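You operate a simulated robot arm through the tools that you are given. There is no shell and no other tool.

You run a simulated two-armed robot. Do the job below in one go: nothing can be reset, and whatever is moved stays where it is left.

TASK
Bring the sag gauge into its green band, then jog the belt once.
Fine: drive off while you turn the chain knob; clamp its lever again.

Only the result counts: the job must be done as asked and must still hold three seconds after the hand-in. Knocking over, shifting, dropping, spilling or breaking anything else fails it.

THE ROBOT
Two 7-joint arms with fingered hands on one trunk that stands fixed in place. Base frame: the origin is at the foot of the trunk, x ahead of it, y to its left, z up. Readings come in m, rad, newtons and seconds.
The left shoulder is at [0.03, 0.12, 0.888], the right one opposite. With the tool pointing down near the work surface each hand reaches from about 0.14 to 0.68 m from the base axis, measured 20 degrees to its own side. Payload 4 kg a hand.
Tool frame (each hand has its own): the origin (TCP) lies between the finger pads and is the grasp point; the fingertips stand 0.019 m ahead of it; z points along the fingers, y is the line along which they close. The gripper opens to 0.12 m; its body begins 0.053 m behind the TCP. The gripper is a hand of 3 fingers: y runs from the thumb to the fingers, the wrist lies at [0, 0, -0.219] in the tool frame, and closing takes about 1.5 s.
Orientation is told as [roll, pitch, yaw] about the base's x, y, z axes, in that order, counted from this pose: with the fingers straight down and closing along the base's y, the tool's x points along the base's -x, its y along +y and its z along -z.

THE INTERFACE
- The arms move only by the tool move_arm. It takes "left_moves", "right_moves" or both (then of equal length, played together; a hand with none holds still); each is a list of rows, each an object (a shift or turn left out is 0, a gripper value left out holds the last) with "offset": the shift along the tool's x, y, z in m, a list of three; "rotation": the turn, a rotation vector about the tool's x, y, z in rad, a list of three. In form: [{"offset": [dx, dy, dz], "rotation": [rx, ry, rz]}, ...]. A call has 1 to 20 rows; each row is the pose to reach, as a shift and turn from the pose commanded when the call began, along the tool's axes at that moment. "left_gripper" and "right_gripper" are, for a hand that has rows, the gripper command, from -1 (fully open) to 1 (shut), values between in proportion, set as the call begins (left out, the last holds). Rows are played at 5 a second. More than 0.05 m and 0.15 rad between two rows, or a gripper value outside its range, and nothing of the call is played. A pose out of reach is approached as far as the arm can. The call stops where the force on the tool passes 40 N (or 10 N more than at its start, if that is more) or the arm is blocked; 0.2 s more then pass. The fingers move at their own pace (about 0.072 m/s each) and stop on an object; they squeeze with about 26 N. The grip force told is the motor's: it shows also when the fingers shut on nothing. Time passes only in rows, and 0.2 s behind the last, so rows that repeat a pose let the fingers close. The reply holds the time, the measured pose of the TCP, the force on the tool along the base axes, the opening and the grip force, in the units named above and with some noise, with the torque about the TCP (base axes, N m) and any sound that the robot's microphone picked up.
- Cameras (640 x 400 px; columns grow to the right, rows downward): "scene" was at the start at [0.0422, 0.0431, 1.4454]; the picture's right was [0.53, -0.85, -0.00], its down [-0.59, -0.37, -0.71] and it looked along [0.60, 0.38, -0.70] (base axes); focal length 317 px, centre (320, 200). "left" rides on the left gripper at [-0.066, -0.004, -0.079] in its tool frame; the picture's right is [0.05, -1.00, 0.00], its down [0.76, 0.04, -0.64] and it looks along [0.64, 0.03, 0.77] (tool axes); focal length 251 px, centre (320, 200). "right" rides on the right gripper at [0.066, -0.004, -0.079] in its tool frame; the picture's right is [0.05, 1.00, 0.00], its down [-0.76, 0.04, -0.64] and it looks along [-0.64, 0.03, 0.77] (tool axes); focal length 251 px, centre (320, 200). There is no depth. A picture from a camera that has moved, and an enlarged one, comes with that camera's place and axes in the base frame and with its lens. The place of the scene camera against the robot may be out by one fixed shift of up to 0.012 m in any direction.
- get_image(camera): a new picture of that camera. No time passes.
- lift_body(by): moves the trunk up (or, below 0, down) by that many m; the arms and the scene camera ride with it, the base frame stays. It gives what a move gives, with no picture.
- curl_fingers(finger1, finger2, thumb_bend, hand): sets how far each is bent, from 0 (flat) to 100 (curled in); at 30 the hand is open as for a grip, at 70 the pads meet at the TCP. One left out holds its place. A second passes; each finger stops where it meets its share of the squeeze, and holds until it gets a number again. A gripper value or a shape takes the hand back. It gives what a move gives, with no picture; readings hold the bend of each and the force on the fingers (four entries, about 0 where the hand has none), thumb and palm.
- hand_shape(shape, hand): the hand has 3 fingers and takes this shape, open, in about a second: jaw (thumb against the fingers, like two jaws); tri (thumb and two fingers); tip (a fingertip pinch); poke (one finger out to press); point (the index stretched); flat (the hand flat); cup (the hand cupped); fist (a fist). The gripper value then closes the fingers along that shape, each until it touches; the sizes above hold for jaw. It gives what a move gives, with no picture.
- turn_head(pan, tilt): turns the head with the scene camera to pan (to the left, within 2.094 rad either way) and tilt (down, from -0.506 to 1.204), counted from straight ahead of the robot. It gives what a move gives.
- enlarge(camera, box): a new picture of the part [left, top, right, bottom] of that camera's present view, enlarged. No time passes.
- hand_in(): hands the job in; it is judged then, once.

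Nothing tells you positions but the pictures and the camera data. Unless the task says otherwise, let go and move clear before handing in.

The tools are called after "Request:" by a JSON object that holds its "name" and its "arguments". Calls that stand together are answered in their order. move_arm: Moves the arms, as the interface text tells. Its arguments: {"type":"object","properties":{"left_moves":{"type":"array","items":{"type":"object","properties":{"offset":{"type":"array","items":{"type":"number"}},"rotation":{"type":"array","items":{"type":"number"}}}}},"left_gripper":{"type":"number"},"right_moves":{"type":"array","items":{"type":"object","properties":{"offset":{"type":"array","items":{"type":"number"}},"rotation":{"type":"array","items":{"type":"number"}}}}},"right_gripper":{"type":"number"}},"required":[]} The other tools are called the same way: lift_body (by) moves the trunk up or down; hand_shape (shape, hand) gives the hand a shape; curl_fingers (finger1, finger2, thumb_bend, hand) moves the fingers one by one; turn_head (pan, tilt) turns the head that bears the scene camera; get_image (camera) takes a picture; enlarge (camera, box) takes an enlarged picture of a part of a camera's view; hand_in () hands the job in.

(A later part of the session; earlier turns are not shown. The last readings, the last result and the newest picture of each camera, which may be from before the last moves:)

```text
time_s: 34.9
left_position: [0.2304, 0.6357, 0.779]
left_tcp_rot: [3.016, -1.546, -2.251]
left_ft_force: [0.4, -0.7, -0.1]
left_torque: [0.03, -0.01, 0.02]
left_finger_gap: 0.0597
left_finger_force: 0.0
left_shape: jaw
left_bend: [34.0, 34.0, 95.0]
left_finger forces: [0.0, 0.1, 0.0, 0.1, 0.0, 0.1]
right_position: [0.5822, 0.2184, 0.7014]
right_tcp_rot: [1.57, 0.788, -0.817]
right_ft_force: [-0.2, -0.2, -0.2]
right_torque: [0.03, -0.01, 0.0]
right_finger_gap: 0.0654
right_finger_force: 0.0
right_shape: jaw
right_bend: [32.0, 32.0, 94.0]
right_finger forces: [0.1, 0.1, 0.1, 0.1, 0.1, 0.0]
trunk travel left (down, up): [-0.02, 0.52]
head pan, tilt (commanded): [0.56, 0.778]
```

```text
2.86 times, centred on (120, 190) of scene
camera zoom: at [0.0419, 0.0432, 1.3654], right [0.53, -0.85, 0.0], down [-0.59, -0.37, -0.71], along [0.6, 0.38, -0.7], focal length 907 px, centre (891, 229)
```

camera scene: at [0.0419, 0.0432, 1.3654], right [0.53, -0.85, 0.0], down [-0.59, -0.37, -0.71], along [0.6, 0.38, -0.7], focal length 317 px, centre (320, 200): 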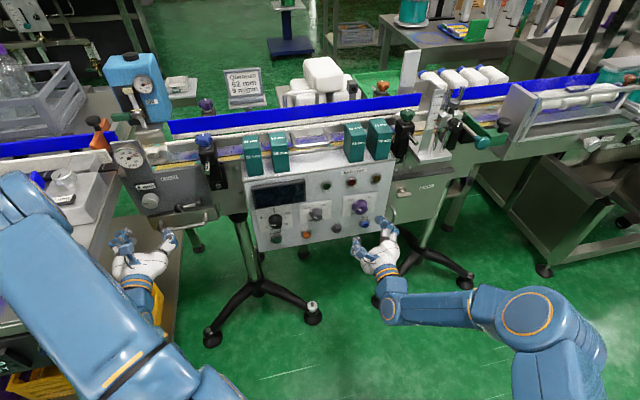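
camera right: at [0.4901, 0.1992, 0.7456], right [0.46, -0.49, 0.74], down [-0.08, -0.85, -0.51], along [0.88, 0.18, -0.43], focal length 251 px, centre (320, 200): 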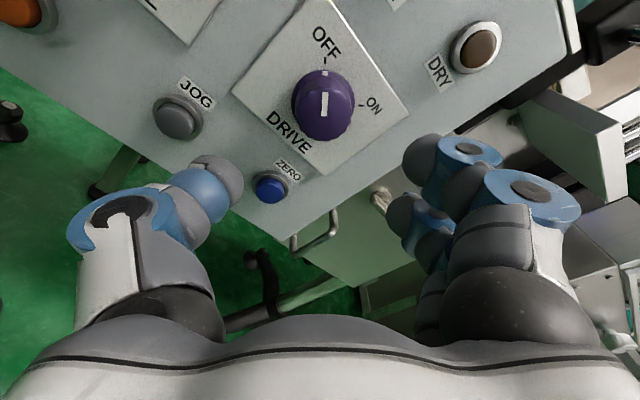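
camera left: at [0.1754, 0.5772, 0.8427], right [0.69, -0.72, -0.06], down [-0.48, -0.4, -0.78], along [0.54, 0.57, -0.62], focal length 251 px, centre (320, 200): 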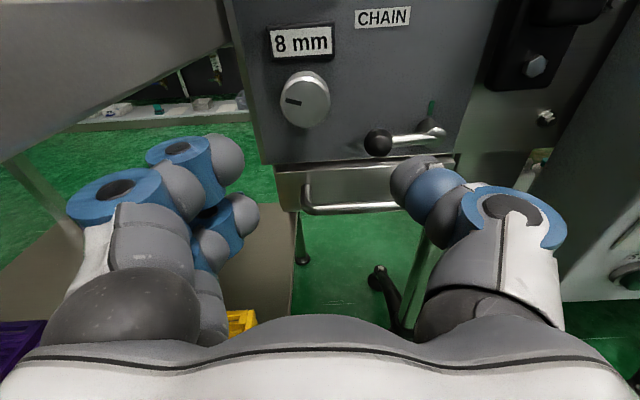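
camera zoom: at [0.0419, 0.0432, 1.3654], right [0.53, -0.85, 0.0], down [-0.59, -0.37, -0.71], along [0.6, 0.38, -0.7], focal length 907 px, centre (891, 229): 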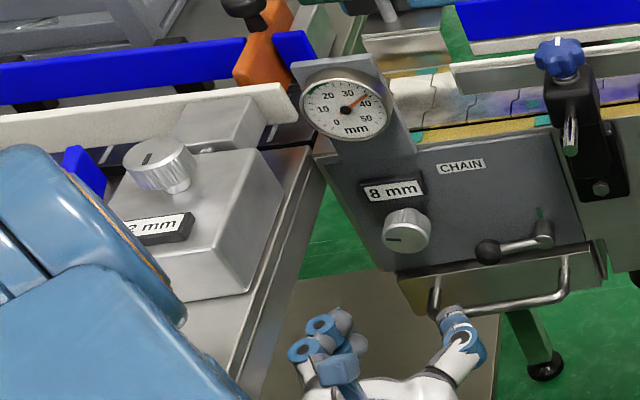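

The feed table's edge is about 5 cm left of the knob axis at z≈0.82–0.87, so a level hand rolling there would be cramped. I will tilt the hand about 25° upward, approaching from below, so its body and camera stay under the table while turning.

Request:
{"name": "move_arm", "arguments": {"left_moves": [{"offset": [-0.001, 0.003, 0.003], "rotation": [0, -0.12, 0]}, {"offset": [-0.002, 0.006, 0.006], "rotation": [0, -0.24, 0]}, {"offset": [-0.003, 0.009, 0.01], "rotation": [0, -0.36, 0]}, {"offset": [-0.003, 0.011, 0.014], "rotation": [0, -0.461, 0]}]}}

Request:
{"name": "get_image", "arguments": {"camera": "left"}}

Request:
{"name": "get_image", "arguments": {"camera": "scene"}}

```text
time_s: 35.9
left_position: [0.2399, 0.6442, 0.7957]
left_tcp_rot: [3.113, -1.071, -2.358]
left_ft_force: [-0.2, -0.4, -0.3]
left_torque: [0.02, 0.02, 0.01]
left_finger_gap: 0.06
left_finger_force: 0.0
left_shape: jaw
left_bend: [34.0, 34.0, 95.0]
left_finger forces: [0.0, 0.0, 0.1, 0.0, 0.0, 0.1]
right_position: [0.5857, 0.2118, 0.7015]
right_tcp_rot: [1.577, 0.801, -0.813]
right_ft_force: [-0.4, -0.2, 0.0]
right_torque: [-0.04, -0.01, 0.0]
right_finger_gap: 0.0655
right_finger_force: 0.1
right_shape: jaw
right_bend: [32.0, 32.0, 94.0]
right_finger forces: [0.0, 0.0, 0.0, 0.0, 0.1, 0.1]
trunk travel left (down, up): [-0.02, 0.52]
head pan, tilt (commanded): [0.56, 0.778]
```

```text
taken
camera left: at [0.1696, 0.5725, 0.8152], right [0.7, -0.71, -0.06], down [-0.18, -0.1, -0.98], along [0.69, 0.7, -0.2], focal length 251 px, centre (320, 200)
```

left: 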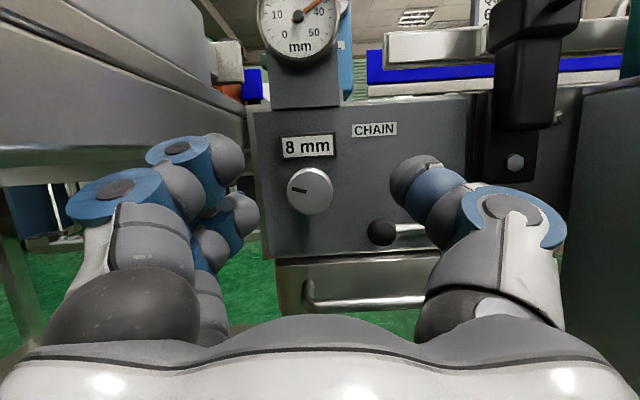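

```text
taken
camera scene: at [0.0495, 0.0276, 1.3665], right [0.53, -0.85, -0.01], down [-0.6, -0.36, -0.71], along [0.6, 0.39, -0.7], focal length 317 px, centre (320, 200)
```

scene: 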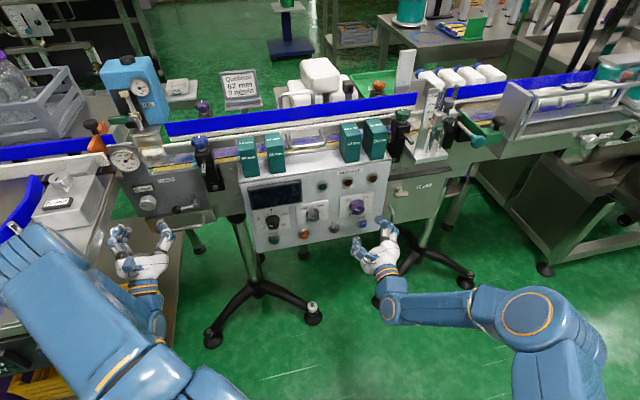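

The scene camera and right hand shifted slightly, which suggests the left elbow is leaning on something. I look at the elbow area at once.

Request:
{"name": "enlarge", "arguments": {"camera": "scene", "box": [0, 120, 200, 400]}}

Request:
{"name": "turn_head", "arguments": {"pan": 1.1, "tilt": 0.9}}

Request:
{"name": "get_image", "arguments": {"camera": "scene"}}

```text
1.43 times, centred on (100, 260) of scene
camera zoom: at [0.0495, 0.0276, 1.3665], right [0.53, -0.85, -0.01], down [-0.6, -0.36, -0.71], along [0.6, 0.39, -0.7], focal length 453 px, centre (634, 114)
```

zoom: 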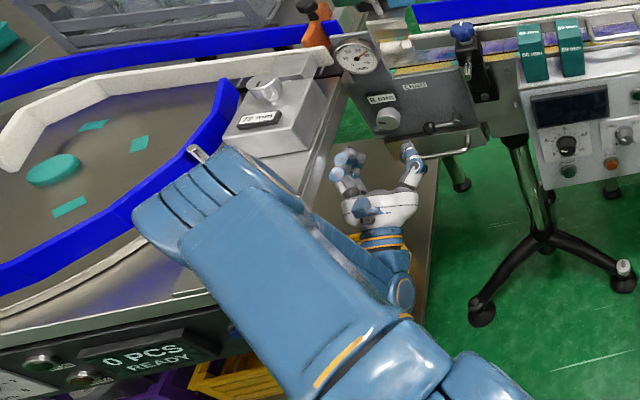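

```text
time_s: 36.8
left_position: [0.2409, 0.6449, 0.7937]
left_tcp_rot: [3.11, -1.076, -2.357]
left_ft_force: [1.0, -1.0, -0.1]
left_torque: [0.0, 0.01, -0.01]
left_finger_gap: 0.0598
left_finger_force: 0.1
left_shape: jaw
left_bend: [34.0, 34.0, 95.0]
left_finger forces: [0.0, 0.1, 0.0, 0.0, 0.1, 0.0]
right_position: [0.5847, 0.2103, 0.6998]
right_tcp_rot: [1.577, 0.804, -0.813]
right_ft_force: [0.0, -0.4, -0.3]
right_torque: [-0.04, 0.0, -0.03]
right_finger_gap: 0.0656
right_finger_force: 0.0
right_shape: jaw
right_bend: [32.0, 32.0, 94.0]
right_finger forces: [0.0, 0.1, 0.0, 0.0, 0.0, 0.0]
trunk travel left (down, up): [-0.02, 0.52]
head pan, tilt (commanded): [1.1, 0.901]
```

```text
taken
camera scene: at [0.0152, 0.0518, 1.3566], right [0.89, -0.46, -0.01], down [-0.36, -0.69, -0.63], along [0.28, 0.56, -0.78], focal length 317 px, centre (320, 200)
```

scene: 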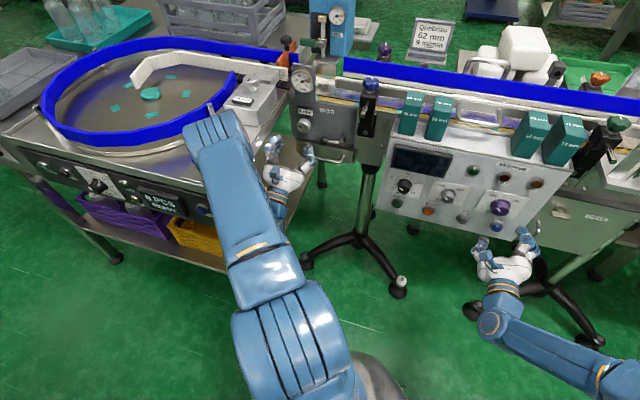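

The left elbow is touching the feed table's ring guard. I undo the tilt right away to relieve it, then plan to raise the trunk so the elbow passes over the table.

Request:
{"name": "move_arm", "arguments": {"left_moves": [{"offset": [0, 0, -0.005], "rotation": [0, 0.12, 0]}, {"offset": [0, 0, -0.01], "rotation": [0, 0.24, 0]}, {"offset": [0, 0, -0.015], "rotation": [0, 0.36, 0]}, {"offset": [0, 0, -0.015], "rotation": [0, 0.461, 0]}]}}

Request:
{"name": "get_image", "arguments": {"camera": "scene"}}

```text
time_s: 37.8
left_position: [0.2187, 0.646, 0.779]
left_tcp_rot: [2.788, -1.545, -2.019]
left_ft_force: [0.3, 0.2, 0.7]
left_torque: [-0.03, -0.01, 0.04]
left_finger_gap: 0.06
left_finger_force: 0.1
left_shape: jaw
left_bend: [34.0, 34.0, 95.0]
left_finger forces: [0.0, 0.1, 0.1, 0.0, 0.0, 0.0]
right_position: [0.5803, 0.217, 0.7021]
right_tcp_rot: [1.57, 0.791, -0.818]
right_ft_force: [-0.3, -1.0, -0.3]
right_torque: [-0.03, -0.01, 0.0]
right_finger_gap: 0.0653
right_finger_force: 0.1
right_shape: jaw
right_bend: [32.0, 32.0, 94.0]
right_finger forces: [0.0, 0.0, 0.0, 0.0, 0.0, 0.0]
trunk travel left (down, up): [-0.02, 0.52]
head pan, tilt (commanded): [1.1, 0.901]
```

```text
taken
camera scene: at [0.007, 0.0668, 1.3559], right [0.89, -0.45, 0.0], down [-0.36, -0.7, -0.62], along [0.28, 0.55, -0.78], focal length 317 px, centre (320, 200)
```

scene: 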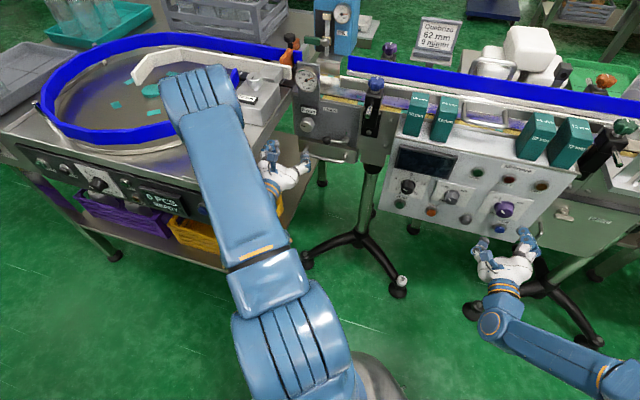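

The elbow is free again and the table looks undisturbed. I move the left hand right and back, out from under the table edge, and then raise the trunk 12 cm so the elbow has room.

Request:
{"name": "move_arm", "arguments": {"left_moves": [{"offset": [0, -0.04, -0.01]}, {"offset": [0, -0.08, -0.02]}, {"offset": [0, -0.12, -0.03]}]}}

Request:
{"name": "lift_body", "arguments": {"by": 0.12}}

Request:
{"name": "get_image", "arguments": {"camera": "scene"}}

Request:
{"name": "get_image", "arguments": {"camera": "left"}}

```text
time_s: 38.6
left_position: [0.2813, 0.5369, 0.7752]
left_tcp_rot: [2.948, -1.548, -2.183]
left_ft_force: [-0.1, -0.5, 0.0]
left_torque: [0.01, 0.01, -0.02]
left_finger_gap: 0.0599
left_finger_force: 0.2
left_shape: jaw
left_bend: [34.0, 34.0, 95.0]
left_finger forces: [0.1, 0.0, 0.0, 0.0, 0.0, 0.1]
right_position: [0.5811, 0.219, 0.7007]
right_tcp_rot: [1.571, 0.79, -0.817]
right_ft_force: [-0.5, 0.0, -0.7]
right_torque: [0.02, 0.0, 0.01]
right_finger_gap: 0.0658
right_finger_force: 0.1
right_shape: jaw
right_bend: [32.0, 32.0, 94.0]
right_finger forces: [0.1, 0.0, 0.0, 0.1, 0.1, 0.0]
trunk travel left (down, up): [-0.02, 0.52]
head pan, tilt (commanded): [1.1, 0.901]
```

```text
time_s: 40.1
left_position: [0.2831, 0.537, 0.8951]
left_tcp_rot: [3.004, -1.546, -2.237]
left_ft_force: [-0.9, -0.7, -1.1]
left_torque: [0.03, 0.0, 0.01]
left_finger_gap: 0.06
left_finger_force: 0.1
left_shape: jaw
left_bend: [34.0, 34.0, 95.0]
left_finger forces: [0.0, 0.1, 0.1, 0.1, 0.1, 0.1]
right_position: [0.5819, 0.2173, 0.8209]
right_tcp_rot: [1.568, 0.791, -0.818]
right_ft_force: [-0.4, 0.0, 0.2]
right_torque: [0.01, -0.02, -0.01]
right_finger_gap: 0.0654
right_finger_force: 0.1
right_shape: jaw
right_bend: [32.0, 32.0, 94.0]
right_finger forces: [0.0, 0.1, 0.1, 0.1, 0.1, 0.1]
trunk travel left (down, up): [-0.14, 0.4]
head pan, tilt (commanded): [1.1, 0.901]
```

```text
taken
camera scene: at [0.0074, 0.0671, 1.4756], right [0.89, -0.45, 0.0], down [-0.36, -0.7, -0.62], along [0.28, 0.55, -0.78], focal length 317 px, centre (320, 200)
```

scene: 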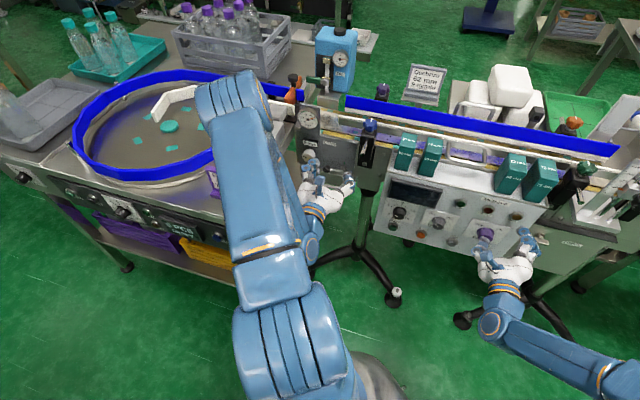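

```text
taken
camera left: at [0.2276, 0.4785, 0.9596], right [0.69, -0.72, -0.06], down [-0.48, -0.4, -0.78], along [0.54, 0.57, -0.62], focal length 251 px, centre (320, 200)
```

left: 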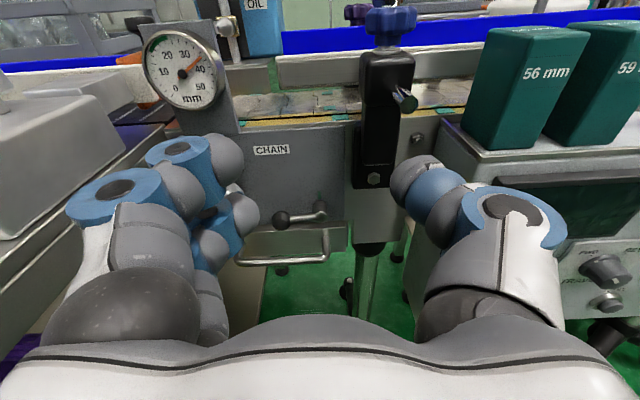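

The trunk is up and the elbow is higher over the table. I lower the left hand in front of the lever area while tilting it 20° upward, watching the right hand's reading for any sign of the trunk being pushed.

Request:
{"name": "move_arm", "arguments": {"left_moves": [{"offset": [0.03, 0, 0.0], "rotation": [0, -0.095, 0]}, {"offset": [0.06, 0, 0.0], "rotation": [0, -0.19, 0]}, {"offset": [0.09, 0, 0.0], "rotation": [0, -0.285, 0]}, {"offset": [0.112, 0, 0.0], "rotation": [0, -0.374, 0]}]}}

Request:
{"name": "get_image", "arguments": {"camera": "scene"}}

```text
time_s: 41.1
left_position: [0.2845, 0.5382, 0.7843]
left_tcp_rot: [3.133, -1.171, -2.368]
left_ft_force: [0.4, 0.3, -0.3]
left_torque: [0.01, -0.01, -0.04]
left_finger_gap: 0.06
left_finger_force: 0.0
left_shape: jaw
left_bend: [34.0, 34.0, 95.0]
left_finger forces: [0.1, 0.0, 0.0, 0.0, 0.0, 0.0]
right_position: [0.5804, 0.2183, 0.8213]
right_tcp_rot: [1.571, 0.789, -0.817]
right_ft_force: [-0.8, -0.1, -0.3]
right_torque: [-0.01, 0.02, 0.01]
right_finger_gap: 0.0654
right_finger_force: 0.0
right_shape: jaw
right_bend: [32.0, 32.0, 94.0]
right_finger forces: [0.0, 0.0, 0.1, 0.1, 0.1, 0.0]
trunk travel left (down, up): [-0.14, 0.4]
head pan, tilt (commanded): [1.1, 0.901]
```

```text
taken
camera scene: at [0.0072, 0.0673, 1.4757], right [0.89, -0.45, 0.0], down [-0.36, -0.7, -0.62], along [0.28, 0.55, -0.78], focal length 317 px, centre (320, 200)
```

scene: 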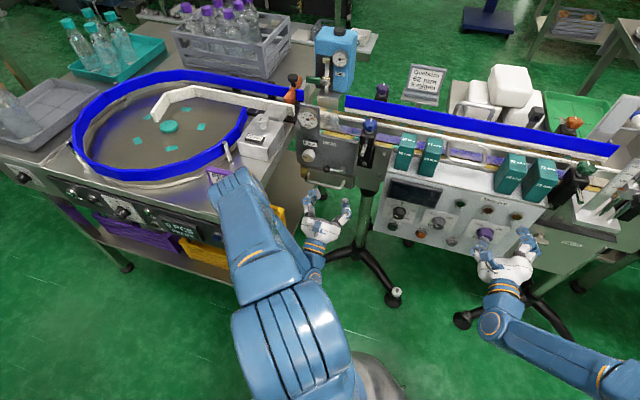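

No contact so far. Now I roll the hand about the knob-axis direction (thumb to the top, wrist to the right) while still clear of everything.

Request:
{"name": "move_arm", "arguments": {"left_moves": [{"rotation": [-0.0566, 0, -0.134]}, {"rotation": [-0.1132, 0, -0.268]}, {"rotation": [-0.1697, 0, -0.402]}, {"rotation": [-0.2263, 0, -0.536]}, {"rotation": [-0.2829, 0, -0.67]}, {"rotation": [-0.3395, 0, -0.804]}, {"rotation": [-0.3961, 0, -0.938]}, {"rotation": [-0.4526, 0, -1.072]}, {"rotation": [-0.5092, 0, -1.206]}, {"rotation": [-0.5658, 0, -1.34]}, {"rotation": [-0.6224, 0, -1.474]}]}}

Request:
{"name": "get_image", "arguments": {"camera": "scene"}}

Request:
{"name": "get_image", "arguments": {"camera": "left"}}

```text
time_s: 43.5
left_position: [0.285, 0.539, 0.7839]
left_tcp_rot: [-1.558, 0.026, 2.736]
left_ft_force: [-0.1, 0.7, 0.4]
left_torque: [-0.02, 0.01, 0.0]
left_finger_gap: 0.0601
left_finger_force: 0.0
left_shape: jaw
left_bend: [34.0, 34.0, 95.0]
left_finger forces: [0.0, 0.1, 0.0, 0.0, 0.1, 0.0]
right_position: [0.582, 0.2175, 0.8215]
right_tcp_rot: [1.57, 0.789, -0.816]
right_ft_force: [-1.4, -0.6, -0.3]
right_torque: [0.0, -0.03, 0.01]
right_finger_gap: 0.0655
right_finger_force: 0.0
right_shape: jaw
right_bend: [32.0, 32.0, 94.0]
right_finger forces: [0.0, 0.0, 0.0, 0.1, 0.1, 0.0]
trunk travel left (down, up): [-0.14, 0.4]
head pan, tilt (commanded): [1.1, 0.901]
```

```text
taken
camera scene: at [0.0071, 0.0669, 1.4757], right [0.89, -0.45, 0.0], down [-0.36, -0.7, -0.62], along [0.28, 0.55, -0.78], focal length 317 px, centre (320, 200)
```

scene: 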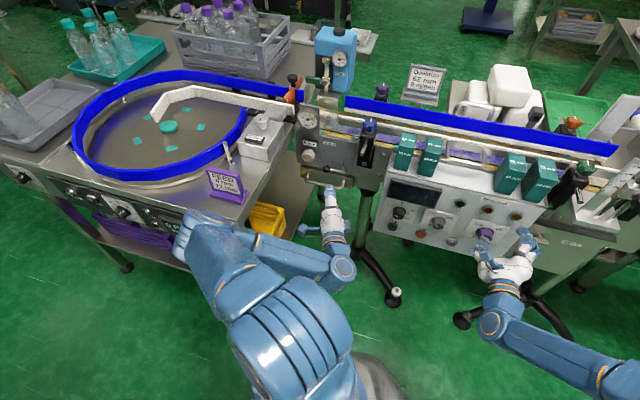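

```text
taken
camera left: at [0.1926, 0.4925, 0.7859], right [0.03, 0.0, 1.0], down [0.45, -0.89, -0.01], along [0.89, 0.45, -0.03], focal length 251 px, centre (320, 200)
```

left: 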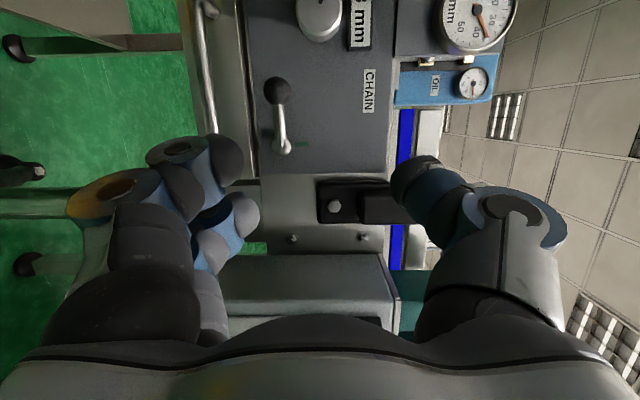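

The roll worked and the left camera sees the lever, knob and dial sideways. Before going left I check the small purple FEED sign on the table corner and where the elbow is.

Request:
{"name": "enlarge", "arguments": {"camera": "scene", "box": [150, 90, 370, 290]}}

Request:
{"name": "turn_head", "arguments": {"pan": 1.3, "tilt": 0.75}}

Request:
{"name": "get_image", "arguments": {"camera": "scene"}}

```text
2.00 times, centred on (260, 190) of scene
camera zoom: at [0.0071, 0.0669, 1.4757], right [0.89, -0.45, 0.0], down [-0.36, -0.7, -0.62], along [0.28, 0.55, -0.78], focal length 635 px, centre (440, 220)
```

zoom: 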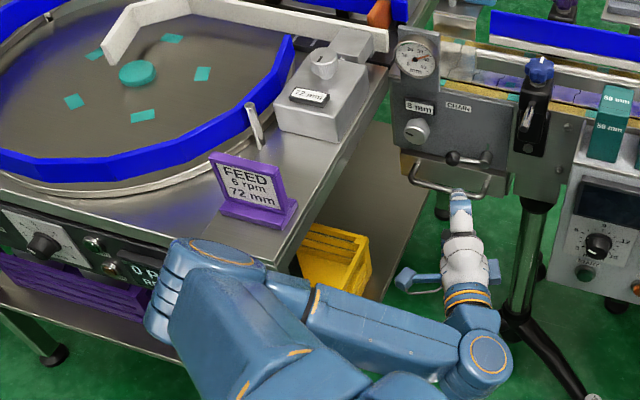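

```text
time_s: 44.3
left_position: [0.2851, 0.5383, 0.7834]
left_tcp_rot: [-1.56, 0.022, 2.736]
left_ft_force: [0.5, 0.1, -0.9]
left_torque: [-0.02, 0.01, -0.03]
left_finger_gap: 0.0602
left_finger_force: 0.1
left_shape: jaw
left_bend: [34.0, 34.0, 95.0]
left_finger forces: [0.0, 0.1, 0.1, 0.0, 0.1, 0.0]
right_position: [0.5809, 0.2179, 0.8211]
right_tcp_rot: [1.572, 0.79, -0.817]
right_ft_force: [0.9, -0.2, -1.4]
right_torque: [0.02, 0.01, -0.01]
right_finger_gap: 0.0654
right_finger_force: 0.1
right_shape: jaw
right_bend: [32.0, 32.0, 94.0]
right_finger forces: [0.0, 0.0, 0.0, 0.0, 0.1, 0.1]
trunk travel left (down, up): [-0.14, 0.4]
head pan, tilt (commanded): [1.3, 0.75]
```

```text
taken
camera scene: at [-0.0048, 0.0795, 1.4876], right [0.96, -0.27, 0.0], down [-0.18, -0.66, -0.73], along [0.2, 0.7, -0.68], focal length 317 px, centre (320, 200)
```

scene: 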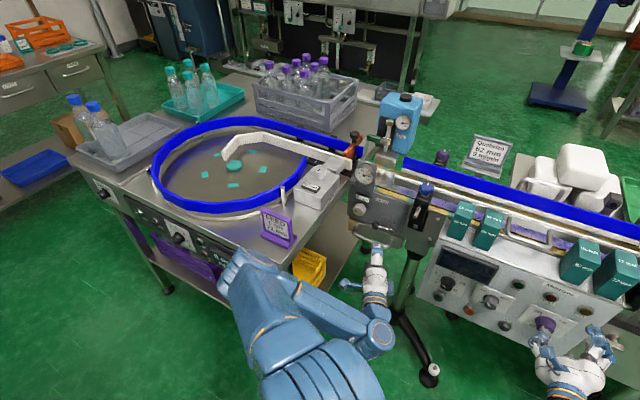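

The sign stands unharmed and the elbow is clear. I choose a safer posture for the knob: hand level, pointing about 15° left of the plate normal so wrist and camera stay away from the table edge, and I will turn purely about the hand's own axis. I move to just in front of the knob.

Request:
{"name": "move_arm", "arguments": {"left_moves": [{"offset": [-0.0151, -0.0003, 0.0254], "rotation": [0.005, 0.028, 0.074]}, {"offset": [-0.0302, -0.0006, 0.0507], "rotation": [0.01, 0.056, 0.148]}, {"offset": [-0.0454, -0.001, 0.0761], "rotation": [0.016, 0.083, 0.221]}, {"offset": [-0.0605, -0.0013, 0.1014], "rotation": [0.021, 0.111, 0.295]}, {"offset": [-0.0756, -0.0016, 0.1268], "rotation": [0.026, 0.139, 0.369]}], "left_gripper": 0.05}}

Request:
{"name": "get_image", "arguments": {"camera": "left"}}

Request:
{"name": "get_image", "arguments": {"camera": "scene"}}

```text
time_s: 45.5
left_position: [0.2671, 0.6828, 0.7819]
left_tcp_rot: [-1.559, -0.344, 2.584]
left_ft_force: [7.0, -16.7, -8.2]
left_torque: [0.89, -0.76, 2.21]
left_finger_gap: 0.0574
left_finger_force: 0.0
left_shape: jaw
left_bend: [34.0, 34.0, 95.0]
left_finger forces: [0.0, 0.1, 0.0, 0.0, 0.1, 0.0]
right_position: [0.5826, 0.2171, 0.8194]
right_tcp_rot: [1.571, 0.791, -0.817]
right_ft_force: [0.2, 1.1, -0.4]
right_torque: [0.02, -0.02, -0.02]
right_finger_gap: 0.0655
right_finger_force: 0.0
right_shape: jaw
right_bend: [32.0, 32.0, 94.0]
right_finger forces: [0.0, 0.0, 0.0, 0.1, 0.0, 0.1]
trunk travel left (down, up): [-0.14, 0.4]
head pan, tilt (commanded): [1.3, 0.75]
```

```text
taken
camera left: at [0.174, 0.648, 0.8088], right [0.34, -0.19, 0.92], down [0.26, -0.92, -0.29], along [0.91, 0.34, -0.26], focal length 251 px, centre (320, 200)
```

left: 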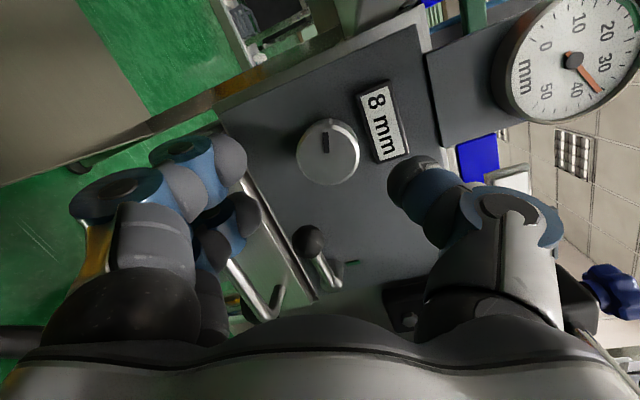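

```text
taken
camera scene: at [-0.0035, 0.078, 1.4876], right [0.96, -0.27, 0.0], down [-0.18, -0.66, -0.73], along [0.19, 0.71, -0.68], focal length 317 px, centre (320, 200)
```

scene: 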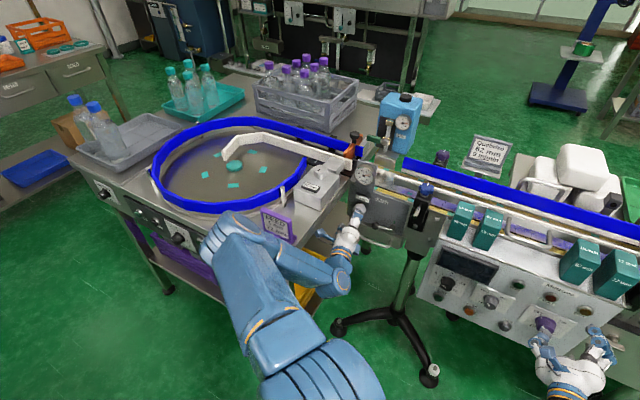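

The hand's camera box brushed the table's lower edge (about 20 N on the tool, nothing moved). I back straight out and to the right at once.

Request:
{"name": "move_arm", "arguments": {"left_moves": [{"offset": [0.01, 0.005, -0.01]}, {"offset": [0.02, 0.008, -0.04]}, {"offset": [0.03, 0.01, -0.07]}, {"offset": [0.05, 0.01, -0.1]}]}}

Request:
{"name": "get_image", "arguments": {"camera": "scene"}}

Request:
{"name": "get_image", "arguments": {"camera": "left"}}

```text
time_s: 46.5
left_position: [0.2487, 0.5754, 0.7605]
left_tcp_rot: [-1.562, -0.344, 2.591]
left_ft_force: [-0.4, 0.3, 0.4]
left_torque: [-0.01, 0.02, 0.0]
left_finger_gap: 0.0574
left_finger_force: 0.0
left_shape: jaw
left_bend: [34.0, 34.0, 95.0]
left_finger forces: [0.1, 0.1, 0.0, 0.0, 0.0, 0.1]
right_position: [0.5812, 0.2181, 0.8216]
right_tcp_rot: [1.571, 0.789, -0.816]
right_ft_force: [-0.7, 0.3, -0.9]
right_torque: [-0.03, 0.03, 0.01]
right_finger_gap: 0.0655
right_finger_force: 0.0
right_shape: jaw
right_bend: [32.0, 32.0, 94.0]
right_finger forces: [0.0, 0.1, 0.1, 0.1, 0.0, 0.1]
trunk travel left (down, up): [-0.14, 0.4]
head pan, tilt (commanded): [1.3, 0.75]
```

```text
taken
camera scene: at [-0.0049, 0.0795, 1.4876], right [0.96, -0.27, 0.0], down [-0.18, -0.66, -0.73], along [0.2, 0.7, -0.68], focal length 317 px, centre (320, 200)
```

scene: 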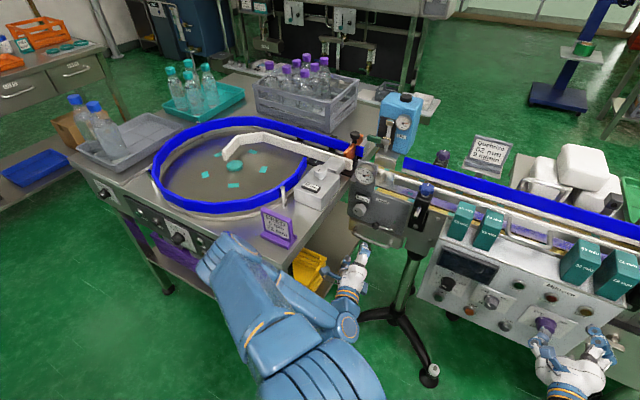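

```text
taken
camera left: at [0.1554, 0.5402, 0.7859], right [0.34, -0.2, 0.92], down [0.27, -0.92, -0.29], along [0.9, 0.34, -0.26], focal length 251 px, centre (320, 200)
```

left: 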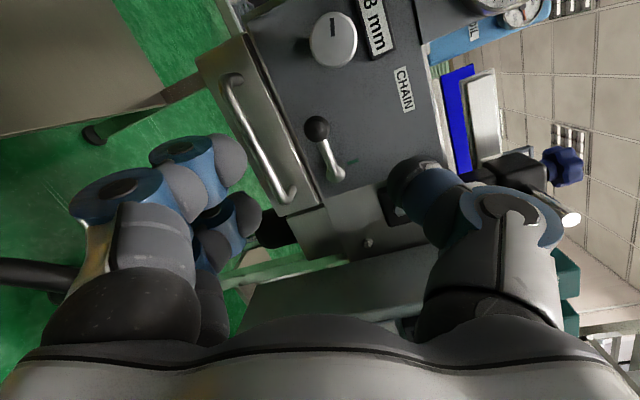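

Everything is still in place. A better idea is to flip the hand over (thumb left, fingers right, camera underneath) so that nothing bulky faces the table. I test in free space how far the wrist can roll that way.

Request:
{"name": "move_arm", "arguments": {"left_moves": [{"offset": [0.01, -0.01, -0.003], "rotation": [0, 0, 0.145]}, {"offset": [0.02, -0.02, -0.007], "rotation": [0, 0, 0.29]}, {"offset": [0.0297, -0.0318, -0.0104], "rotation": [0, 0, 0.435]}, {"offset": [0.0297, -0.0318, -0.0104], "rotation": [0, 0, 0.58]}, {"offset": [0.0297, -0.0318, -0.0104], "rotation": [0, 0, 0.725]}, {"offset": [0.0297, -0.0318, -0.0104], "rotation": [0, 0, 0.87]}, {"offset": [0.0297, -0.0318, -0.0104], "rotation": [0, 0, 1.015]}, {"offset": [0.0297, -0.0318, -0.0104], "rotation": [0, 0, 1.16]}, {"offset": [0.0297, -0.0318, -0.0104], "rotation": [0, 0, 1.305]}, {"offset": [0.0297, -0.0318, -0.0104], "rotation": [0, 0, 1.45]}, {"offset": [0.0297, -0.0318, -0.0104], "rotation": [0, 0, 1.595]}, {"offset": [0.0297, -0.0318, -0.0104], "rotation": [0, 0, 1.74]}, {"offset": [0.0297, -0.0318, -0.0104], "rotation": [0, 0, 1.885]}, {"offset": [0.0297, -0.0318, -0.0104], "rotation": [0, 0, 2.03]}, {"offset": [0.0297, -0.0318, -0.0104], "rotation": [0, 0, 2.175]}, {"offset": [0.0297, -0.0318, -0.0104], "rotation": [0, 0, 2.32]}, {"offset": [0.0297, -0.0318, -0.0104], "rotation": [0, 0, 2.465]}, {"offset": [0.0297, -0.0318, -0.0104], "rotation": [0, 0, 2.61]}, {"offset": [0.0297, -0.0318, -0.0104], "rotation": [0, 0, 2.755]}, {"offset": [0.0297, -0.0318, -0.0104], "rotation": [0, 0, 2.9]}]}}

Request:
{"name": "get_image", "arguments": {"camera": "scene"}}

```text
time_s: 50.7
left_position: [0.2778, 0.5481, 0.7765]
left_tcp_rot: [1.562, 0.107, -0.548]
left_ft_force: [0.8, -0.3, -0.4]
left_torque: [0.02, 0.02, 0.02]
left_finger_gap: 0.0573
left_finger_force: 0.1
left_shape: jaw
left_bend: [34.0, 34.0, 95.0]
left_finger forces: [0.0, 0.1, 0.0, 0.0, 0.0, 0.1]
right_position: [0.5812, 0.2188, 0.8212]
right_tcp_rot: [1.572, 0.79, -0.815]
right_ft_force: [-0.2, 0.3, -0.5]
right_torque: [0.01, 0.0, 0.03]
right_finger_gap: 0.0656
right_finger_force: 0.1
right_shape: jaw
right_bend: [32.0, 32.0, 94.0]
right_finger forces: [0.0, 0.0, 0.1, 0.0, 0.0, 0.0]
trunk travel left (down, up): [-0.14, 0.4]
head pan, tilt (commanded): [1.3, 0.75]
```

```text
taken
camera scene: at [-0.0048, 0.0795, 1.4876], right [0.96, -0.27, 0.0], down [-0.18, -0.66, -0.73], along [0.2, 0.7, -0.68], focal length 317 px, centre (320, 200)
```

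scene: 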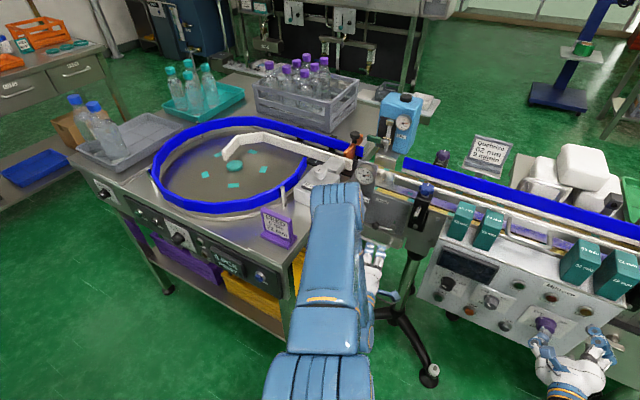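

The wrist rolls freely that way, and the elbow has swung up and away from the table. I continue the roll to check it reaches the fully flipped pose.

Request:
{"name": "move_arm", "arguments": {"left_moves": [{"rotation": [0, 0, 0.145]}, {"rotation": [0, 0, 0.29]}, {"rotation": [0, 0, 0.435]}, {"rotation": [0, 0, 0.58]}, {"rotation": [0, 0, 0.725]}, {"rotation": [0, 0, 0.87]}, {"rotation": [0, 0, 1.015]}, {"rotation": [0, 0, 1.16]}, {"rotation": [0, 0, 1.305]}, {"rotation": [0, 0, 1.45]}]}}

Request:
{"name": "get_image", "arguments": {"camera": "scene"}}

Request:
{"name": "get_image", "arguments": {"camera": "left"}}

```text
time_s: 52.9
left_position: [0.2764, 0.549, 0.7772]
left_tcp_rot: [1.065, 1.556, -1.054]
left_ft_force: [-1.3, 0.2, 0.1]
left_torque: [-0.01, 0.02, 0.01]
left_finger_gap: 0.0573
left_finger_force: 0.0
left_shape: jaw
left_bend: [34.0, 34.0, 95.0]
left_finger forces: [0.0, 0.0, 0.1, 0.1, 0.0, 0.1]
right_position: [0.5812, 0.218, 0.8198]
right_tcp_rot: [1.571, 0.789, -0.817]
right_ft_force: [-0.1, 0.0, -0.2]
right_torque: [-0.01, -0.03, 0.0]
right_finger_gap: 0.0655
right_finger_force: 0.0
right_shape: jaw
right_bend: [32.0, 32.0, 94.0]
right_finger forces: [0.1, 0.0, 0.0, 0.0, 0.0, 0.0]
trunk travel left (down, up): [-0.14, 0.4]
head pan, tilt (commanded): [1.3, 0.75]
```

```text
taken
camera scene: at [-0.0048, 0.0795, 1.4876], right [0.96, -0.27, 0.0], down [-0.18, -0.66, -0.73], along [0.2, 0.7, -0.68], focal length 317 px, centre (320, 200)
```

scene: 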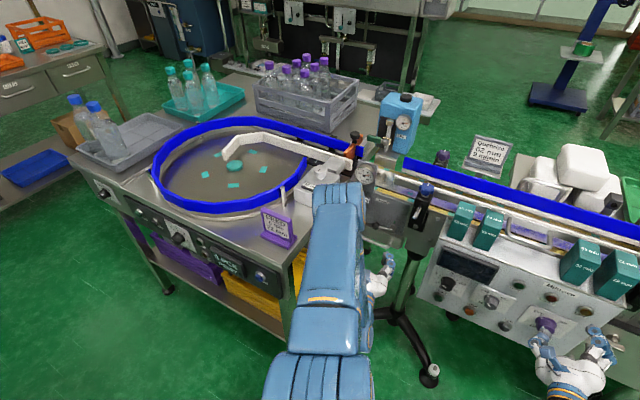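

```text
taken
camera left: at [0.2336, 0.4827, 0.7103], right [-0.85, 0.52, 0.04], down [-0.31, -0.56, 0.77], along [0.42, 0.64, 0.64], focal length 251 px, centre (320, 200)
```

left: 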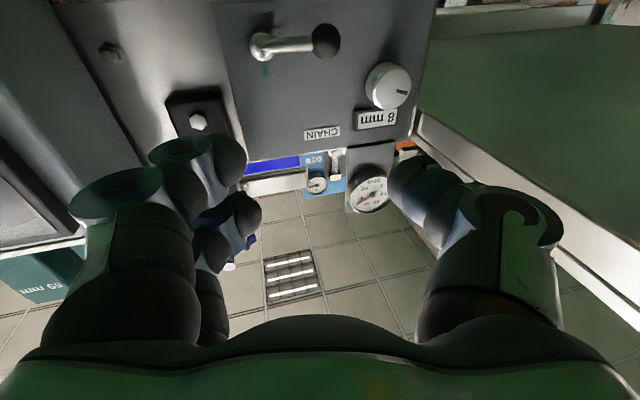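

The flipped pose is reachable and the elbow is high and clear. I set the hand's direction closer to the plate normal, roll it to fingers-up/thumb-down as the starting point of a clockwise stroke, and move to about 8 cm in front of the knob.

Request:
{"name": "move_arm", "arguments": {"left_moves": [{"rotation": [-0.0135, -0.0097, -0.1386]}, {"rotation": [-0.0269, -0.0194, -0.2772]}, {"rotation": [-0.0404, -0.0292, -0.4158]}, {"rotation": [-0.0539, -0.0389, -0.5544]}, {"rotation": [-0.0673, -0.0486, -0.6931]}, {"rotation": [-0.0808, -0.0583, -0.8317]}, {"rotation": [-0.0943, -0.0681, -0.9703]}, {"rotation": [-0.1077, -0.0778, -1.1089]}, {"rotation": [-0.1212, -0.0875, -1.2475]}, {"offset": [0.0012, -0.0191, 0.0215], "rotation": [-0.1212, -0.0875, -1.2475]}, {"offset": [0.0023, -0.0382, 0.043], "rotation": [-0.1212, -0.0875, -1.2475]}, {"offset": [0.0035, -0.0574, 0.0646], "rotation": [-0.1212, -0.0875, -1.2475]}, {"offset": [0.0046, -0.0765, 0.0861], "rotation": [-0.1212, -0.0875, -1.2475]}]}}

Request:
{"name": "get_image", "arguments": {"camera": "left"}}

Request:
{"name": "get_image", "arguments": {"camera": "scene"}}

```text
time_s: 55.7
left_position: [0.2553, 0.6622, 0.7797]
left_tcp_rot: [1.566, 0.302, -0.689]
left_ft_force: [-0.8, 0.1, 0.2]
left_torque: [0.0, 0.01, -0.01]
left_finger_gap: 0.0573
left_finger_force: 0.1
left_shape: jaw
left_bend: [34.0, 34.0, 95.0]
left_finger forces: [0.0, 0.1, 0.0, 0.0, 0.0, 0.1]
right_position: [0.5813, 0.2186, 0.8212]
right_tcp_rot: [1.571, 0.789, -0.817]
right_ft_force: [-0.1, 0.5, -0.8]
right_torque: [-0.02, -0.01, 0.03]
right_finger_gap: 0.0654
right_finger_force: 0.1
right_shape: jaw
right_bend: [32.0, 32.0, 94.0]
right_finger forces: [0.0, 0.0, 0.0, 0.0, 0.1, 0.0]
trunk travel left (down, up): [-0.14, 0.4]
head pan, tilt (commanded): [1.3, 0.75]
```

```text
taken
camera left: at [0.2538, 0.561, 0.7568], right [-0.27, 0.22, -0.94], down [-0.96, -0.04, 0.27], along [0.02, 0.98, 0.22], focal length 251 px, centre (320, 200)
```

left: 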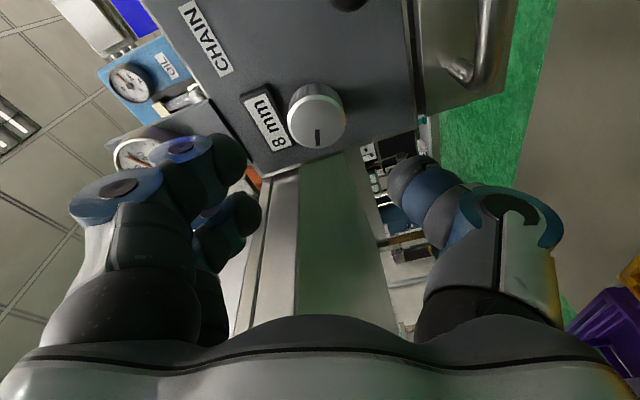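

```text
taken
camera scene: at [-0.0049, 0.0798, 1.4876], right [0.96, -0.27, 0.0], down [-0.18, -0.66, -0.73], along [0.2, 0.7, -0.68], focal length 317 px, centre (320, 200)
```

scene: 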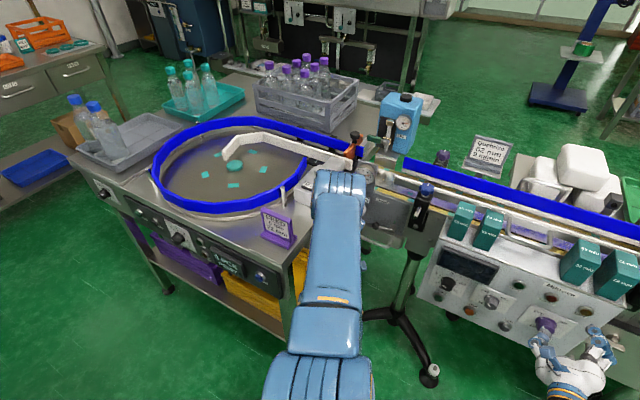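

Request:
{"name": "enlarge", "arguments": {"camera": "left", "box": [220, 60, 400, 200]}}

```text
2.86 times, centred on (310, 130) of left
camera zoom: at [0.2538, 0.561, 0.7568], right [-0.27, 0.22, -0.94], down [-0.96, -0.04, 0.27], along [0.02, 0.98, 0.22], focal length 718 px, centre (349, 400)
```

zoom: 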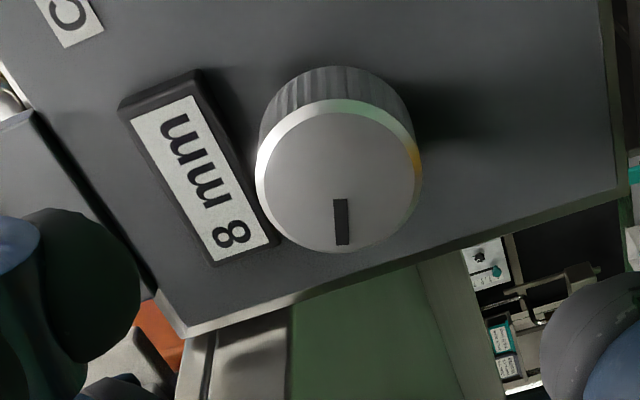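

The knob is aligned with the hand's axis within 2 mm, face 84 mm ahead. I move in so the fingertips overlap the knob by about 12 mm, staying shy of the "8 mm" plate.

Request:
{"name": "move_arm", "arguments": {"left_moves": [{"offset": [0.0008, 0.0006, 0.025]}, {"offset": [0.0016, 0.0012, 0.05]}, {"offset": [0.0016, 0.0012, 0.066]}, {"offset": [0.0016, 0.0012, 0.077]}]}}

Request:
{"name": "get_image", "arguments": {"camera": "left"}}

```text
time_s: 56.7
left_position: [0.3045, 0.7239, 0.7807]
left_tcp_rot: [1.564, 0.301, -0.687]
left_ft_force: [-1.0, -1.0, -0.5]
left_torque: [0.03, 0.0, 0.0]
left_finger_gap: 0.0576
left_finger_force: 0.0
left_shape: jaw
left_bend: [34.0, 34.0, 95.0]
left_finger forces: [0.6, 0.0, 0.0, 0.0, 0.0, 0.0]
right_position: [0.5827, 0.2184, 0.8224]
right_tcp_rot: [1.572, 0.792, -0.817]
right_ft_force: [0.6, 0.5, 0.3]
right_torque: [-0.04, -0.02, 0.04]
right_finger_gap: 0.0656
right_finger_force: 0.1
right_shape: jaw
right_bend: [32.0, 32.0, 94.0]
right_finger forces: [0.0, 0.1, 0.0, 0.0, 0.0, 0.1]
trunk travel left (down, up): [-0.14, 0.4]
head pan, tilt (commanded): [1.3, 0.75]
```

```text
taken
camera left: at [0.3022, 0.6226, 0.7578], right [-0.27, 0.22, -0.94], down [-0.96, -0.04, 0.27], along [0.02, 0.98, 0.22], focal length 251 px, centre (320, 200)
```

left: 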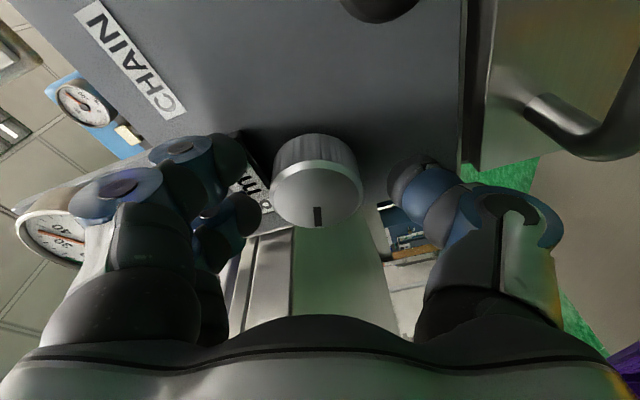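

The knob is between thumb and fingers, and even the dial is visible at the lower left of this view. I close on it and make a small clockwise test turn.

Request:
{"name": "move_arm", "arguments": {"left_moves": [{"offset": [0, 0, 0]}, {"offset": [0, 0, 0]}, {"offset": [0, 0, 0]}, {"offset": [0, 0, 0]}, {"offset": [0, 0, 0]}], "left_gripper": 1}}

Request:
{"name": "get_image", "arguments": {"camera": "left"}}

```text
time_s: 57.9
left_position: [0.3039, 0.724, 0.7814]
left_tcp_rot: [1.566, 0.302, -0.69]
left_ft_force: [3.0, 4.3, -0.3]
left_torque: [0.05, -0.01, 0.01]
left_finger_gap: 0.0277
left_finger_force: 25.6
left_shape: jaw
left_bend: [44.0, 47.0, 92.0]
left_finger forces: [9.4, 9.0, 0.0, 0.0, 22.0, 0.0]
right_position: [0.5813, 0.2181, 0.8208]
right_tcp_rot: [1.569, 0.79, -0.817]
right_ft_force: [0.0, 0.0, 0.2]
right_torque: [0.03, 0.0, -0.01]
right_finger_gap: 0.0656
right_finger_force: 0.1
right_shape: jaw
right_bend: [32.0, 32.0, 94.0]
right_finger forces: [0.0, 0.1, 0.0, 0.0, 0.0, 0.1]
trunk travel left (down, up): [-0.14, 0.4]
head pan, tilt (commanded): [1.3, 0.75]
```

```text
taken
camera left: at [0.3025, 0.6231, 0.7577], right [-0.27, 0.22, -0.94], down [-0.96, -0.04, 0.27], along [0.02, 0.98, 0.22], focal length 251 px, centre (320, 200)
```

left: 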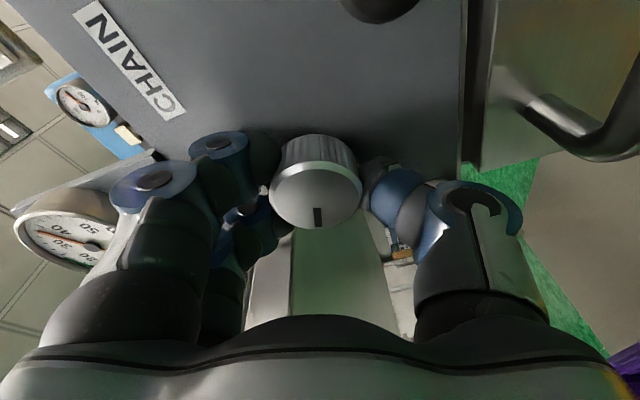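

A firm grip. Now the small clockwise test of about 0.56 rad.

Request:
{"name": "move_arm", "arguments": {"left_moves": [{"rotation": [0, 0, 0.14]}, {"rotation": [0, 0, 0.28]}, {"rotation": [0, 0, 0.42]}, {"rotation": [0, 0, 0.56]}]}}

Request:
{"name": "get_image", "arguments": {"camera": "left"}}

Request:
{"name": "enlarge", "arguments": {"camera": "scene", "box": [300, 130, 420, 230]}}

```text
time_s: 58.9
left_position: [0.304, 0.7231, 0.781]
left_tcp_rot: [1.562, 0.867, -0.69]
left_ft_force: [2.6, 7.7, 3.4]
left_torque: [0.13, -0.17, -0.14]
left_finger_gap: 0.0269
left_finger_force: 25.9
left_shape: jaw
left_bend: [44.0, 47.0, 91.0]
left_finger forces: [9.1, 10.0, 0.1, 0.1, 22.2, 0.0]
right_position: [0.581, 0.2178, 0.8214]
right_tcp_rot: [1.569, 0.789, -0.818]
right_ft_force: [0.2, 0.2, 0.6]
right_torque: [0.0, 0.02, 0.0]
right_finger_gap: 0.0654
right_finger_force: 0.1
right_shape: jaw
right_bend: [32.0, 32.0, 94.0]
right_finger forces: [0.0, 0.0, 0.0, 0.0, 0.0, 0.0]
trunk travel left (down, up): [-0.14, 0.4]
head pan, tilt (commanded): [1.3, 0.75]
```

```text
taken
camera left: at [0.2862, 0.6361, 0.7286], right [-0.62, 0.5, -0.61], down [-0.77, -0.2, 0.61], along [0.18, 0.84, 0.51], focal length 251 px, centre (320, 200)
```

left: 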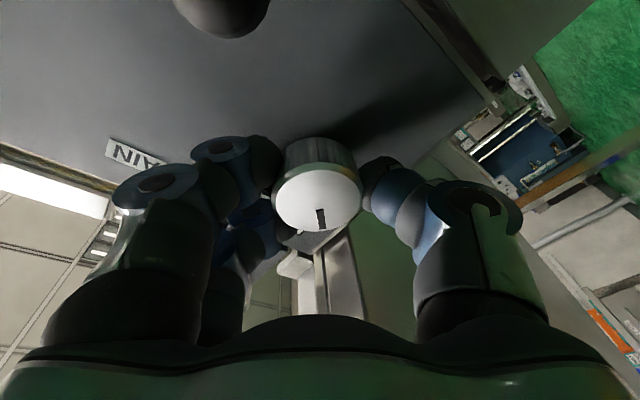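

```text
4.00 times, centred on (360, 180) of scene
camera zoom: at [-0.0046, 0.08, 1.4876], right [0.96, -0.27, 0.0], down [-0.18, -0.66, -0.73], along [0.2, 0.7, -0.68], focal length 1270 px, centre (160, 280)
```

zoom: 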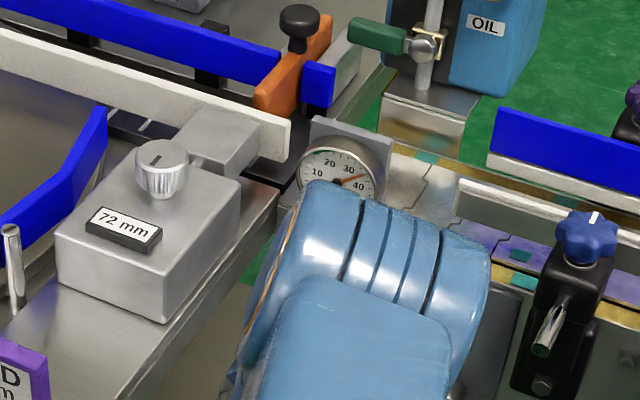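

The knob turned with the hand. The upper half of the dial is visible to the scene camera above the forearm, so I zoom in for a reading.

Request:
{"name": "enlarge", "arguments": {"camera": "scene", "box": [370, 160, 402, 184]}}

Request:
{"name": "enlarge", "arguments": {"camera": "scene", "box": [345, 155, 385, 185]}}

```text
16.00 times, centred on (386, 172) of scene
camera zoom: at [-0.0046, 0.08, 1.4876], right [0.96, -0.27, 0.0], down [-0.18, -0.66, -0.73], along [0.2, 0.7, -0.68], focal length 5078 px, centre (-736, 648)
```

zoom: 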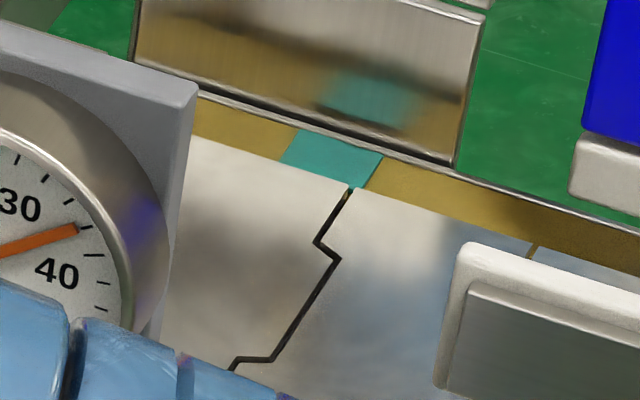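

```text
13.33 times, centred on (365, 170) of scene
camera zoom: at [-0.0046, 0.08, 1.4876], right [0.96, -0.27, 0.0], down [-0.18, -0.66, -0.73], along [0.2, 0.7, -0.68], focal length 4232 px, centre (-280, 600)
```

zoom: 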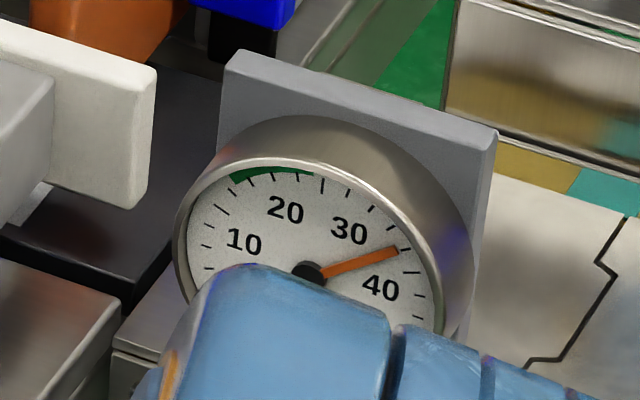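

The gauge moved from about 36.3 to about 35.1 mm, so clockwise is the right way. I continue the stroke.

Request:
{"name": "move_arm", "arguments": {"left_moves": [{"rotation": [0, 0, 0.13]}, {"rotation": [0, 0, 0.26]}, {"rotation": [0, 0, 0.39]}, {"rotation": [0, 0, 0.52]}, {"rotation": [0, 0, 0.65]}, {"rotation": [0, 0, 0.77]}]}}

Request:
{"name": "enlarge", "arguments": {"camera": "scene", "box": [345, 155, 385, 185]}}

Request:
{"name": "get_image", "arguments": {"camera": "left"}}

```text
time_s: 60.3
left_position: [0.3046, 0.7218, 0.782]
left_tcp_rot: [-1.524, 1.505, 2.5]
left_ft_force: [1.8, 6.5, 8.2]
left_torque: [0.13, -0.13, -0.2]
left_finger_gap: 0.0264
left_finger_force: 25.9
left_shape: jaw
left_bend: [45.0, 48.0, 90.0]
left_finger forces: [8.3, 10.8, 0.1, 0.1, 23.7, 0.0]
right_position: [0.5807, 0.2177, 0.8197]
right_tcp_rot: [1.571, 0.791, -0.818]
right_ft_force: [0.3, 0.8, 0.9]
right_torque: [-0.01, 0.02, -0.04]
right_finger_gap: 0.0654
right_finger_force: 0.1
right_shape: jaw
right_bend: [32.0, 32.0, 94.0]
right_finger forces: [0.0, 0.0, 0.1, 0.0, 0.0, 0.0]
trunk travel left (down, up): [-0.14, 0.4]
head pan, tilt (commanded): [1.3, 0.75]
```

```text
13.33 times, centred on (365, 170) of scene
camera zoom: at [-0.0049, 0.0793, 1.4877], right [0.96, -0.27, 0.0], down [-0.18, -0.66, -0.73], along [0.2, 0.7, -0.68], focal length 4232 px, centre (-280, 600)
```

zoom: 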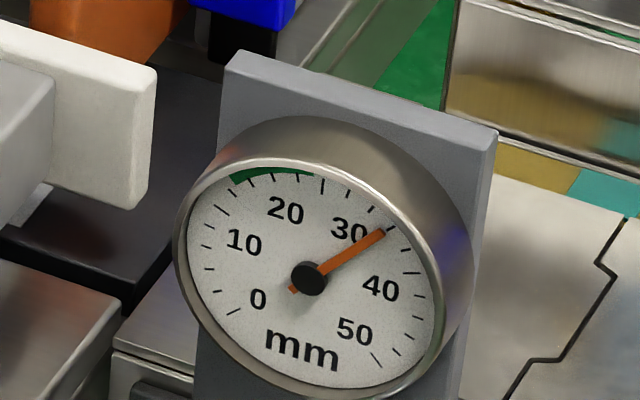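

```text
taken
camera left: at [0.2493, 0.6663, 0.7152], right [-0.77, 0.63, 0.12], down [-0.34, -0.55, 0.76], along [0.55, 0.54, 0.64], focal length 251 px, centre (320, 200)
```

left: 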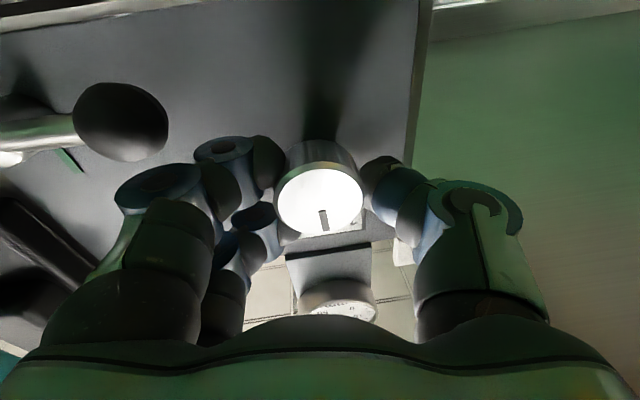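

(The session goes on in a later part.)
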